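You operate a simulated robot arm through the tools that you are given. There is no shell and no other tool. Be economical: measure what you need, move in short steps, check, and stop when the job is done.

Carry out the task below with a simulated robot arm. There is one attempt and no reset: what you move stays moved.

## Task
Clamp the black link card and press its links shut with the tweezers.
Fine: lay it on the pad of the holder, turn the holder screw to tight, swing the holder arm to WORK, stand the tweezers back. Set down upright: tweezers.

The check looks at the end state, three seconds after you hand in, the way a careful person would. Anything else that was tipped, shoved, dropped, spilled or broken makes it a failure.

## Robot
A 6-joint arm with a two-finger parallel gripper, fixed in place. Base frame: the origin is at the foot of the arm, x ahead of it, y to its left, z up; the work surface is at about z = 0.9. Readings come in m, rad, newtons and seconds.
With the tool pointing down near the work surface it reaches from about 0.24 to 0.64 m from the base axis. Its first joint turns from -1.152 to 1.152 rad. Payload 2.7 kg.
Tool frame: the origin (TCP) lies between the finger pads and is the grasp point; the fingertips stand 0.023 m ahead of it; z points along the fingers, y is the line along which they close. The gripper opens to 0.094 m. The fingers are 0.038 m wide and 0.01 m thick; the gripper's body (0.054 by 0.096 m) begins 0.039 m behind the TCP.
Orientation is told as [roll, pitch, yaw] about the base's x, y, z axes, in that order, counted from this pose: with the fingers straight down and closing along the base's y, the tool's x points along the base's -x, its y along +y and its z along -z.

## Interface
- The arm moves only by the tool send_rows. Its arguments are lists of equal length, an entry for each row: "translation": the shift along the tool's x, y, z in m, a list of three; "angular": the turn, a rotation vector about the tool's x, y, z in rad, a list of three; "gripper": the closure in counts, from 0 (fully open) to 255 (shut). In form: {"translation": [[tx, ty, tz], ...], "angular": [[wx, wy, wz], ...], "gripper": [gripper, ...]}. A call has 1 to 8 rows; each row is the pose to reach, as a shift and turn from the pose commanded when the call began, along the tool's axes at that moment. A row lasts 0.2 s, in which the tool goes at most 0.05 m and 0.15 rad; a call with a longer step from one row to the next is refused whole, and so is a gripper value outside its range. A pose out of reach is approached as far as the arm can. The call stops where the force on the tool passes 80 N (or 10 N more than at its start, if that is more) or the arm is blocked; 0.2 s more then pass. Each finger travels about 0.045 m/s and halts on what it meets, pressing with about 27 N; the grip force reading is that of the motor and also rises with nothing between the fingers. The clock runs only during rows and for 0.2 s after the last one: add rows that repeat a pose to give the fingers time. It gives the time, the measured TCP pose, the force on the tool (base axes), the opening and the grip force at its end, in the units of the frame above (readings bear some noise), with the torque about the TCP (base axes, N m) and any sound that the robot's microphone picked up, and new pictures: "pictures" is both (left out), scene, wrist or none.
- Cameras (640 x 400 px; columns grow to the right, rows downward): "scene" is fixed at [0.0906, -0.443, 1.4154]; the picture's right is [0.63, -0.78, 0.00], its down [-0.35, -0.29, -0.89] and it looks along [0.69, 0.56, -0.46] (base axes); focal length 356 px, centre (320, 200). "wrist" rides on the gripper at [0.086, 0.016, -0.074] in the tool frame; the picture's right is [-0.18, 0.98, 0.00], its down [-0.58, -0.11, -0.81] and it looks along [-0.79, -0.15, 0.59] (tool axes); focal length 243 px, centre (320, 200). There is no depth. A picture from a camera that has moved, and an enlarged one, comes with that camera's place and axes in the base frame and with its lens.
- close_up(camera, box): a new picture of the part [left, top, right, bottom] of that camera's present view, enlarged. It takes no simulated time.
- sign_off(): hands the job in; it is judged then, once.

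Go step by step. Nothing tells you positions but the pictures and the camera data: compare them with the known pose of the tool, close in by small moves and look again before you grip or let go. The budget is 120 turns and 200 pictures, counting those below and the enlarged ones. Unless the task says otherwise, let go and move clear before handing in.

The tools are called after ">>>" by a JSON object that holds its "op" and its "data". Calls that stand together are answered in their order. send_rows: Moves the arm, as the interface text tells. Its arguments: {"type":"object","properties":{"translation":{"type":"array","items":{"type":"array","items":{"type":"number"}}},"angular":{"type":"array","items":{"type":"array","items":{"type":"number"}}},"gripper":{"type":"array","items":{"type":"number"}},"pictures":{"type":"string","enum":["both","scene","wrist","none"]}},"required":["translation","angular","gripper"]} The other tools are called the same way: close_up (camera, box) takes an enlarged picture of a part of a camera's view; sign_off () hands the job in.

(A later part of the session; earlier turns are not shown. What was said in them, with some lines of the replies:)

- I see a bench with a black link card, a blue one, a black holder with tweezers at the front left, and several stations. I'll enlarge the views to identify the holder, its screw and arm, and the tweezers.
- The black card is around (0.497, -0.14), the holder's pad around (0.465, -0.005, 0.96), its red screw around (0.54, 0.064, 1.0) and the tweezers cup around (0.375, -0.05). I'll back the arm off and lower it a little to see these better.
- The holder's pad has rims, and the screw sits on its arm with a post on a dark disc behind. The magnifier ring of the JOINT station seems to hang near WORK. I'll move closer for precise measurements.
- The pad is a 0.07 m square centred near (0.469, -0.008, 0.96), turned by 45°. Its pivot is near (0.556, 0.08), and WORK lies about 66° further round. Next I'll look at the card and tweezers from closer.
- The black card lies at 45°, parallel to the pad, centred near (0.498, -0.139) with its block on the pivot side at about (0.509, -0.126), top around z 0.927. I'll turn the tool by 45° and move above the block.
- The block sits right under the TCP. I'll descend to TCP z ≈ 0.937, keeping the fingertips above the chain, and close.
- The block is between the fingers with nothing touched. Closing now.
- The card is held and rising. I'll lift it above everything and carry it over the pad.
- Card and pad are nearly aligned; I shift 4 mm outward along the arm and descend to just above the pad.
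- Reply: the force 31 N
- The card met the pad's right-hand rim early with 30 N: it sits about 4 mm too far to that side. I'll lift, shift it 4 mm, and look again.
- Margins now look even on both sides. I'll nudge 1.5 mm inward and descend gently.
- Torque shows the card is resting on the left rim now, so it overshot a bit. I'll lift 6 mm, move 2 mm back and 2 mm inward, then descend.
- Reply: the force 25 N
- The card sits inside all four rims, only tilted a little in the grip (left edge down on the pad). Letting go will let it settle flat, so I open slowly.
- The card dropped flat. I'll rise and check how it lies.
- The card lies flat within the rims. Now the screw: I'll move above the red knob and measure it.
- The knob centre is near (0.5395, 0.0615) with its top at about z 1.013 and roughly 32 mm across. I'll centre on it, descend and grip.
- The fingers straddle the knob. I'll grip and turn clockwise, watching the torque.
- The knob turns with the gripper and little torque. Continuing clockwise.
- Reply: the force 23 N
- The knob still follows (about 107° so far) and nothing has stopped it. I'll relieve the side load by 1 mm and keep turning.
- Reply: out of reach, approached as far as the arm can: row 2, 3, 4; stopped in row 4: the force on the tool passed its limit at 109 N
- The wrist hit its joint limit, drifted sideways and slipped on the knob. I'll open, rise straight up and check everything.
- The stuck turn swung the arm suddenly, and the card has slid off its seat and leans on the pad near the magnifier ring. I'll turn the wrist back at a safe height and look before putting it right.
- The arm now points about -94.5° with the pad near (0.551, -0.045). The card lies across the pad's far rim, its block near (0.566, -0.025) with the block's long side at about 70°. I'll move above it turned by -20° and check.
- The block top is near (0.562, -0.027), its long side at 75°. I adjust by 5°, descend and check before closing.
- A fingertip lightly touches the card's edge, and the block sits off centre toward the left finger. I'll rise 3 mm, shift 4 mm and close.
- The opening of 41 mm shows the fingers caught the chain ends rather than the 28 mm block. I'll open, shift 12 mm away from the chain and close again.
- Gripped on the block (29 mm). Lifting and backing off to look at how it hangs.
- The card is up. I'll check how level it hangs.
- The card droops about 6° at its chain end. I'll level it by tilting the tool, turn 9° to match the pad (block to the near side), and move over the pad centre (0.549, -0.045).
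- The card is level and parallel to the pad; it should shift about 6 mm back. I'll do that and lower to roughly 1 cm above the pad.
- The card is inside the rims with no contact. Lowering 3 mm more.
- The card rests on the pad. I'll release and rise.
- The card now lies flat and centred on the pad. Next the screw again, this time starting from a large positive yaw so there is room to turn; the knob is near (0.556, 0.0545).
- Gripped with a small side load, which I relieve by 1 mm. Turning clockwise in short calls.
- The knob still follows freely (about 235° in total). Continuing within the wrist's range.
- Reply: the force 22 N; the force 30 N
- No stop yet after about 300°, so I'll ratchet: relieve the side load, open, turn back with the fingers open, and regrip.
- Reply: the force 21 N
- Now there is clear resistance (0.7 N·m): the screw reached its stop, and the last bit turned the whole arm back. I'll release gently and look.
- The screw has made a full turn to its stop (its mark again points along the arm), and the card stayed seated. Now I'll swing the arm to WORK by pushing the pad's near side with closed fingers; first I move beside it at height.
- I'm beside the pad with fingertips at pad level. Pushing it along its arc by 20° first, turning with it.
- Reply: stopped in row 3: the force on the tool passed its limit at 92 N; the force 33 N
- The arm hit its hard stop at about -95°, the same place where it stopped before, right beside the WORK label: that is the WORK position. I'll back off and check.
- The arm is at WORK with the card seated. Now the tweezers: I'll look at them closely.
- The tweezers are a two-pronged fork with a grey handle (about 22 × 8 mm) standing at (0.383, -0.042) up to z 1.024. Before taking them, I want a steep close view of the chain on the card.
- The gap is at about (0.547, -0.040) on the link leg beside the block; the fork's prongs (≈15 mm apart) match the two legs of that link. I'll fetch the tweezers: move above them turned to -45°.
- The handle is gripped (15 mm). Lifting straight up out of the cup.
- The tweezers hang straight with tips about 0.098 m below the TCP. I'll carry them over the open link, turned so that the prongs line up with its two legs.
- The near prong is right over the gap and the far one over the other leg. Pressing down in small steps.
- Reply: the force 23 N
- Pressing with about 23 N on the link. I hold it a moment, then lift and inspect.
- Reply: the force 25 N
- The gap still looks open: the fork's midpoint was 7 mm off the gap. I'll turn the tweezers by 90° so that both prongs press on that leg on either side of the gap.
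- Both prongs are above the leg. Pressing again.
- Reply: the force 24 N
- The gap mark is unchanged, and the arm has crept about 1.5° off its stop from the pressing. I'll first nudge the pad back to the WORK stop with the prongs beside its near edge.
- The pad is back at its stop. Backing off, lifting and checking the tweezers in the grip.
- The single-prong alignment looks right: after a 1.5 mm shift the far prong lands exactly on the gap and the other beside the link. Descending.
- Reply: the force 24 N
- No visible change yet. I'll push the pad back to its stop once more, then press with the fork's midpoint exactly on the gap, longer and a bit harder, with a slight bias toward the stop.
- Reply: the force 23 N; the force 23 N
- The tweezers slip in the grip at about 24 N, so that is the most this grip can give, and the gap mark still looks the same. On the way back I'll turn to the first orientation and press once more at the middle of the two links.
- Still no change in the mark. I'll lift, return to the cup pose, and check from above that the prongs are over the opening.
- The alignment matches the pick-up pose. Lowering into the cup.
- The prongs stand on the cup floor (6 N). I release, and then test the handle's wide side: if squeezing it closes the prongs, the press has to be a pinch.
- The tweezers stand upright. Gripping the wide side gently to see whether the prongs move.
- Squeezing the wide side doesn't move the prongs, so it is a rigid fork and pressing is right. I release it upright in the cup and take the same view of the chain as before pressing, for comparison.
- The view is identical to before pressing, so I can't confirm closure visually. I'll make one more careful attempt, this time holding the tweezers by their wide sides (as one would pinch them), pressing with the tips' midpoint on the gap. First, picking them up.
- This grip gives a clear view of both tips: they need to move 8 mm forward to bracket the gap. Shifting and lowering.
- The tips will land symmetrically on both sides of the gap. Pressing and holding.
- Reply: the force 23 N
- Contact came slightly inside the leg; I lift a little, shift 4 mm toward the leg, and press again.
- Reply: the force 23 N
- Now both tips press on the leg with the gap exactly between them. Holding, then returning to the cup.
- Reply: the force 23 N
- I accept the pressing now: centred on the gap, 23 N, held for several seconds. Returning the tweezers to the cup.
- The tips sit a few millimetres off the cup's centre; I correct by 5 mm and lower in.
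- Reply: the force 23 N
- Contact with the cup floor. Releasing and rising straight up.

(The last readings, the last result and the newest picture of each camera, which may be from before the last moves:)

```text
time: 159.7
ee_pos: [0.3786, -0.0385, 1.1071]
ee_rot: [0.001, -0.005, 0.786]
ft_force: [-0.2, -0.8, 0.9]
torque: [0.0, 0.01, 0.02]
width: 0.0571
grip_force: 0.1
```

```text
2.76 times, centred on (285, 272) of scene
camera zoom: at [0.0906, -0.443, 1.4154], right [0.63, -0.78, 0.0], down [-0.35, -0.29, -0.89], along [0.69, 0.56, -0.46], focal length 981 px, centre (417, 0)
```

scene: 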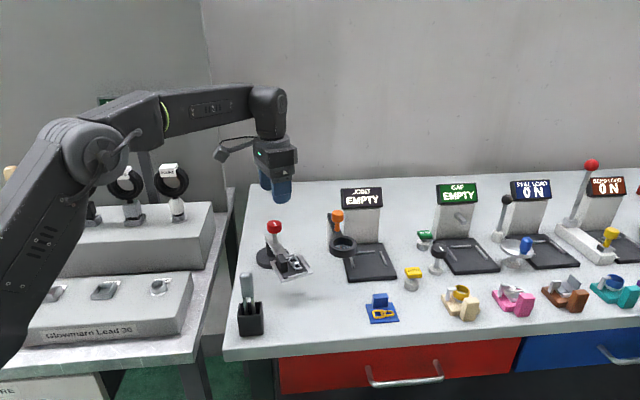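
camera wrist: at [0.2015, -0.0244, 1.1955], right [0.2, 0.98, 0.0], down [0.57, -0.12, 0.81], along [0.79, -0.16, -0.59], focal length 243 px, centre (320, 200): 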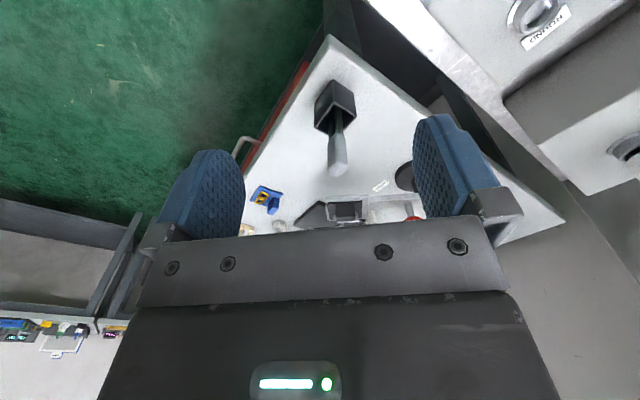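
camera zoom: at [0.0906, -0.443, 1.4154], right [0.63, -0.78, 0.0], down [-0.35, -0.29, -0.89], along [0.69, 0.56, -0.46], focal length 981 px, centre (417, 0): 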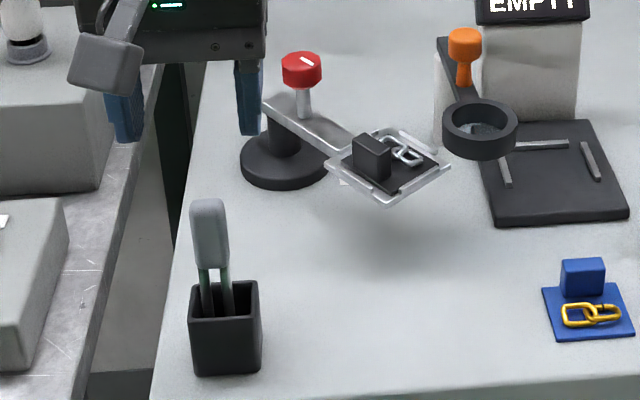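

The tweezers stand upright in the cup. Finally I'll nudge the pad fully back to its WORK stop with closed fingers, keeping the wrist camera clear of the tweezers.

>>> {"op": "send_rows", "data": {"translation": [[-0.008, -0.01, 0], [-0.017, -0.02, 0], [-0.026, -0.03, 0], [-0.035, -0.04, 0], [-0.044, -0.05, 0], [-0.053, -0.06, 0], [-0.063, -0.072, 0], [-0.063, -0.072, 0]], "angular": [[0, 0, 0.14], [0, 0, 0.28], [0, 0, 0.42], [0, 0, 0.56], [0, 0, 0.7], [0, 0, 0.84], [0, 0, 0.98], [0, 0, 1.12]], "gripper": [255, 255, 255, 255, 255, 255, 255, 255], "pictures": "none"}}

>>> {"op": "send_rows", "data": {"translation": [[0, 0, 0], [0, 0, 0], [0, 0, 0.04], [0, 0, 0.08], [0, 0, 0.13], [0, 0, 0.134]], "angular": [[0, 0, 0.14], [0, 0, 0.266], [0, 0, 0.266], [0, 0, 0.266], [0, 0, 0.266], [0, 0, 0.266]], "gripper": [255, 255, 255, 255, 255, 255], "pictures": "none"}}

>>> {"op": "close_up", "data": {"camera": "scene", "box": [235, 205, 365, 325]}}

```text
time: 161.5
ee_pos: [0.4779, -0.0466, 1.1075]
ee_rot: [0.004, -0.002, -0.337]
ft_force: [-0.2, 0.0, 0.6]
torque: [-0.01, 0.04, 0.01]
width: 0.0002
grip_force: 27.1
```

```text
time: 162.9
ee_pos: [0.4777, -0.0441, 0.9722]
ee_rot: [0.003, 0.0, -0.599]
ft_force: [-0.1, 0.8, -0.2]
torque: [-0.02, 0.0, -0.03]
width: 0.0
grip_force: 27.1
```

```text
3.33 times, centred on (300, 265) of scene
camera zoom: at [0.0906, -0.443, 1.4154], right [0.63, -0.78, 0.0], down [-0.35, -0.29, -0.89], along [0.69, 0.56, -0.46], focal length 1186 px, centre (387, -17)
```

zoom: 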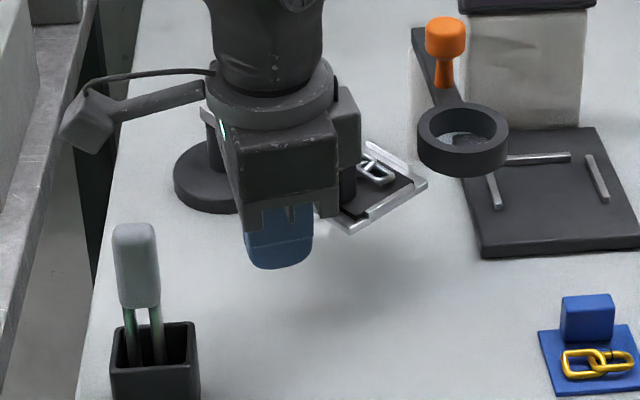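

>>> {"op": "send_rows", "data": {"translation": [[-0.005, 0.0034, 0], [-0.0083, 0.0057, 0], [-0.0107, 0.0073, 0], [-0.0124, 0.0085, 0], [-0.0136, 0.0093, 0], [-0.0136, 0.0093, 0]], "angular": [[0, 0, 0], [0, 0, 0], [0, 0, 0], [0, 0, 0], [0, 0, 0], [0, 0, 0]], "gripper": [255, 255, 255, 255, 255, 255], "pictures": "none"}}

>>> {"op": "close_up", "data": {"camera": "scene", "box": [280, 220, 340, 280]}}

```text
time: 164.3
ee_pos: [0.4907, -0.0451, 0.971]
ee_rot: [-0.006, 0.016, -0.601]
ft_force: [-53.7, 4.1, 15.7]
torque: [-0.02, -0.48, 0.08]
width: 0.0
grip_force: 27.2
```

```text
6.67 times, centred on (310, 250) of scene
camera zoom: at [0.0889, -0.4429, 1.4156], right [0.63, -0.78, 0.0], down [-0.35, -0.29, -0.89], along [0.69, 0.56, -0.46], focal length 2371 px, centre (387, -133)
```

zoom: 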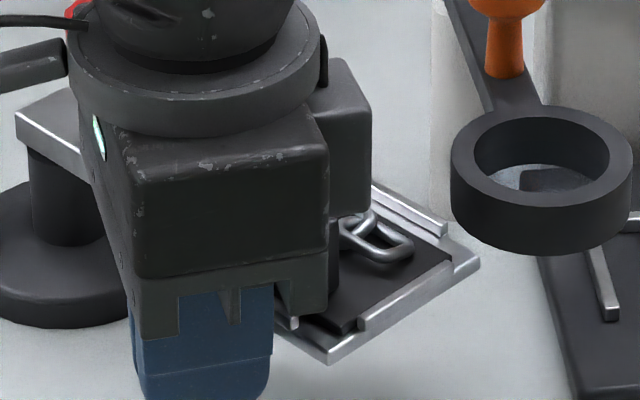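

At the stop. Backing off, rising and reviewing the whole scene.

>>> {"op": "send_rows", "data": {"translation": [[0.004, -0.003, 0], [0.012, -0.008, 0], [0.02, -0.012, 0], [0.02, -0.012, -0.04], [0.02, -0.012, -0.085], [0.02, -0.012, -0.13], [0.02, -0.012, -0.17]], "angular": [[0, 0, 0], [0, 0, 0], [0, 0, 0], [0, 0, 0], [0, 0, 0], [0, 0, 0], [0, 0, 0]], "gripper": [255, 255, 255, 255, 255, 255, 255], "pictures": "scene"}}

>>> {"op": "close_up", "data": {"camera": "scene", "box": [270, 200, 360, 280]}}

```text
time: 165.9
ee_pos: [0.4745, -0.0422, 1.1444]
ee_rot: [0.007, 0.0, -0.601]
ft_force: [-1.2, 0.7, 0.5]
torque: [0.02, -0.03, 0.0]
width: 0.0
grip_force: 26.8
```

scene: 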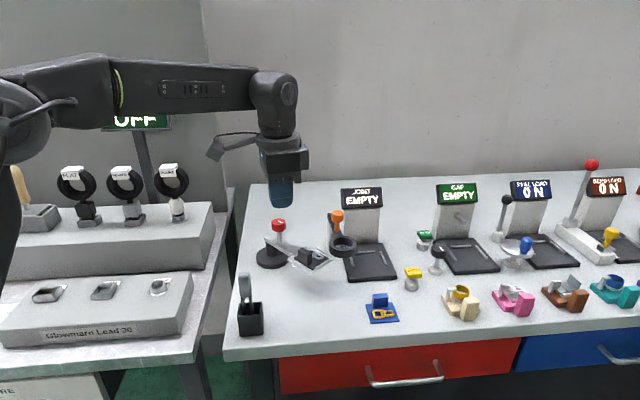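

```text
5.00 times, centred on (315, 240) of scene
camera zoom: at [0.0906, -0.443, 1.4154], right [0.63, -0.78, 0.0], down [-0.35, -0.29, -0.89], along [0.69, 0.56, -0.46], focal length 1778 px, centre (345, 0)
```

zoom: 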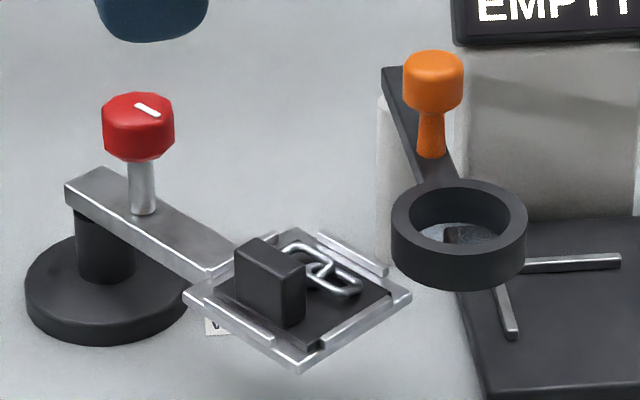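

Everything on the holder is in order. The magnifier ring got nudged about 8 mm earlier, so I'll push it gently back from its outer side with closed fingers.

>>> {"op": "send_rows", "data": {"translation": [[-0.033, -0.003, 0], [-0.066, -0.006, 0], [-0.099, -0.009, 0], [-0.132, -0.012, 0], [-0.1617, -0.0141, 0], [-0.1617, -0.0141, 0.05], [-0.1617, -0.0141, 0.1], [-0.1617, -0.0141, 0.142]], "angular": [[0, 0, -0.12], [0, 0, -0.24], [0, 0, -0.36], [0, 0, -0.48], [0, 0, -0.6], [0, 0, -0.6], [0, 0, -0.6], [0, 0, -0.6]], "gripper": [255, 255, 255, 255, 255, 255, 255, 255], "pictures": "scene"}}

>>> {"op": "close_up", "data": {"camera": "scene", "box": [310, 200, 410, 300]}}

```text
time: 167.7
ee_pos: [0.6001, -0.149, 0.9988]
ee_rot: [0.005, -0.005, -0.002]
ft_force: [0.2, -0.1, 0.0]
torque: [0.0, 0.0, 0.01]
width: 0.0
grip_force: 27.2
out of reach, approached as far as the arm can: row 5, 6
```

scene: 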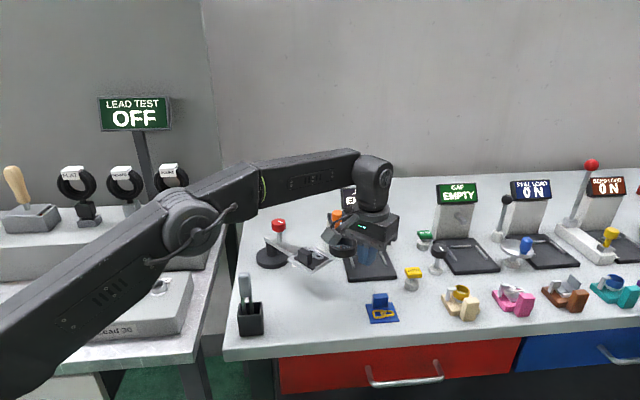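

```text
4.00 times, centred on (360, 250) of scene
camera zoom: at [0.0906, -0.443, 1.4154], right [0.63, -0.78, 0.0], down [-0.35, -0.29, -0.89], along [0.69, 0.56, -0.46], focal length 1423 px, centre (160, 0)
```

zoom: 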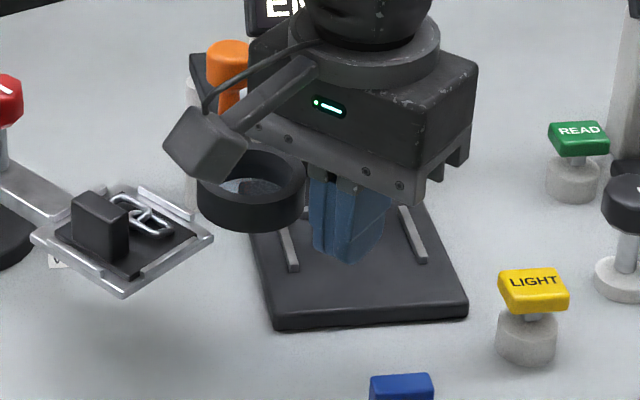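

>>> {"op": "send_rows", "data": {"translation": [[0, 0.008, 0], [0, 0.014, 0], [0, 0.018, 0], [0, 0.021, 0], [0, 0.021, 0]], "angular": [[0, 0, 0], [0, 0, 0], [0, 0, 0], [0, 0, 0], [0, 0, 0]], "gripper": [255, 255, 255, 255, 255], "pictures": "none"}}

>>> {"op": "close_up", "data": {"camera": "scene", "box": [310, 200, 410, 300]}}

```text
time: 168.9
ee_pos: [0.5971, -0.1301, 1.0001]
ee_rot: [0.001, -0.003, -0.002]
ft_force: [3.6, -20.8, -3.2]
torque: [-0.02, -0.04, 0.2]
width: 0.0
grip_force: 27.1
```

```text
4.00 times, centred on (360, 250) of scene
camera zoom: at [0.0908, -0.4436, 1.4152], right [0.63, -0.78, 0.0], down [-0.35, -0.29, -0.89], along [0.69, 0.56, -0.46], focal length 1423 px, centre (160, 0)
```

zoom: 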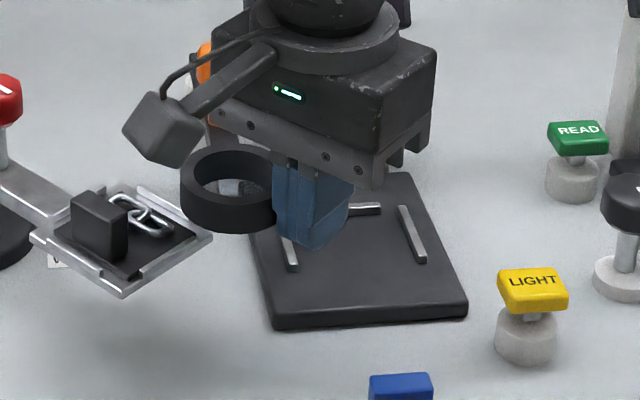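

The ring is back at its original place against its rest. Backing off and clearing the area.

>>> {"op": "send_rows", "data": {"translation": [[0, -0.006, 0], [0, -0.02, 0], [0, -0.02, -0.04], [0, -0.02, -0.08], [0.04, -0.02, -0.12], [0.085, -0.02, -0.16], [0.13, -0.02, -0.17]], "angular": [[0, 0, 0], [0, 0, 0], [0, 0, 0], [0, 0, 0], [0, 0, 0], [0, 0, 0], [0, 0, 0]], "gripper": [255, 255, 255, 255, 255, 255, 200], "pictures": "scene"}}

>>> {"op": "close_up", "data": {"camera": "scene", "box": [220, 200, 420, 340]}}

```text
refused: row 5 steps farther than a row can; nothing moved
```

```text
2.86 times, centred on (320, 270) of scene
camera zoom: at [0.0908, -0.4436, 1.4152], right [0.63, -0.78, 0.0], down [-0.35, -0.29, -0.89], along [0.69, 0.56, -0.46], focal length 1016 px, centre (320, 0)
```

zoom: 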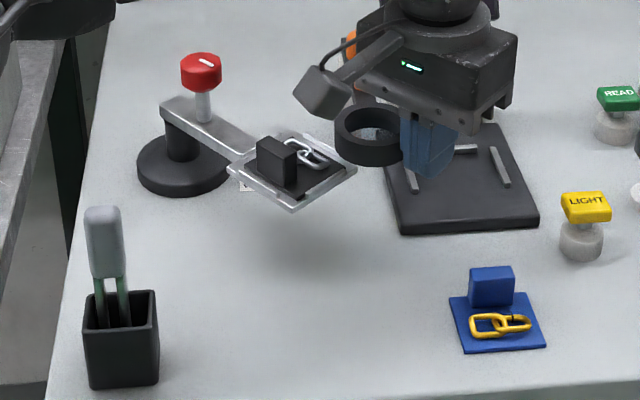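

The call was refused for one step being too long; I repeat it with shorter steps.

>>> {"op": "send_rows", "data": {"translation": [[0, -0.006, 0], [0, -0.02, 0], [0, -0.02, -0.04], [0, -0.02, -0.08], [0.03, -0.02, -0.11], [0.06, -0.02, -0.14], [0.1, -0.02, -0.16], [0.14, -0.02, -0.17]], "angular": [[0, 0, 0], [0, 0, 0], [0, 0, 0], [0, 0, 0], [0, 0, 0], [0, 0, 0], [0, 0, 0], [0, 0, 0]], "gripper": [255, 255, 255, 255, 255, 255, 255, 200], "pictures": "scene"}}

>>> {"op": "close_up", "data": {"camera": "scene", "box": [220, 200, 420, 340]}}

```text
time: 170.7
ee_pos: [0.4561, -0.1466, 1.168]
ee_rot: [0.006, -0.003, 0.0]
ft_force: [-1.0, -0.3, -0.1]
torque: [0.0, -0.03, 0.0]
width: 0.0201
grip_force: 0.0
```

scene: 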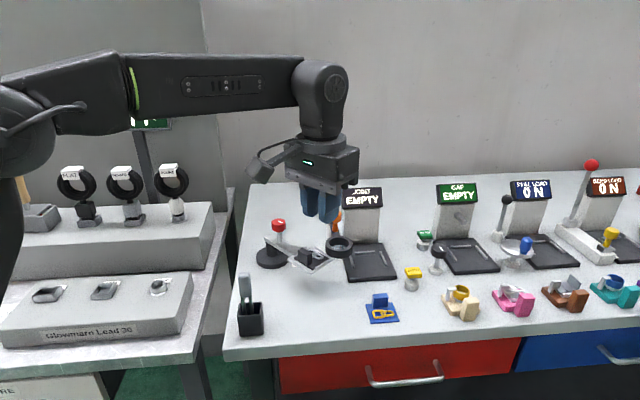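

```text
2.86 times, centred on (320, 270) of scene
camera zoom: at [0.0906, -0.443, 1.4154], right [0.63, -0.78, 0.0], down [-0.35, -0.29, -0.89], along [0.69, 0.56, -0.46], focal length 1016 px, centre (320, 0)
```

zoom: 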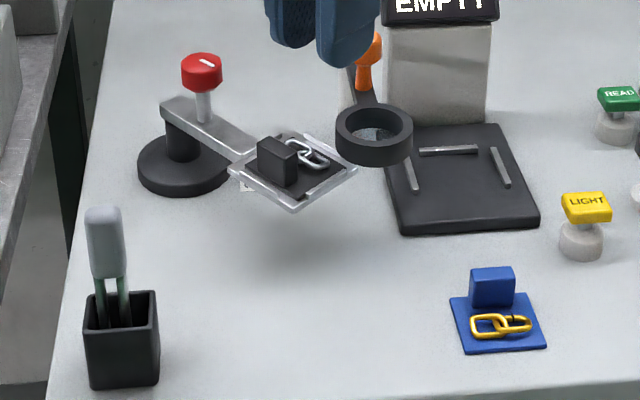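

The card lies flat on the pad, the screw is at its tight stop, the arm is at its WORK stop, the tweezers stand upright in their cup, the ring is back in place and the gripper is clear. I'm handing in.

>>> {"op": "sign_off", "data": {}}

```text
The job is handed in.
```

I handed in the job, but I couldn't confirm that the links are shut. The dark gap mark on the round link looked the same after every press, including the last: both prong tips bracketing the gap, about 23 N held for a few seconds.

- **Card:** the black link card lies flat inside the pad's rims and did not shift after the screw was tightened.
- **Screw:** turned clockwise about one full turn to its hard stop.
- **Holder arm:** against its hard stop beside the WORK label, which I took to be WORK.
- **Tweezers:** standing upright in their cup.
- **Mishaps:** on the first try at the screw the wrist reached its limit, and the arm swung and threw the card off its seat. I put the card back. The magnifier ring at the JOINT station was also pushed about 8 mm, and I pushed it back to its original place.
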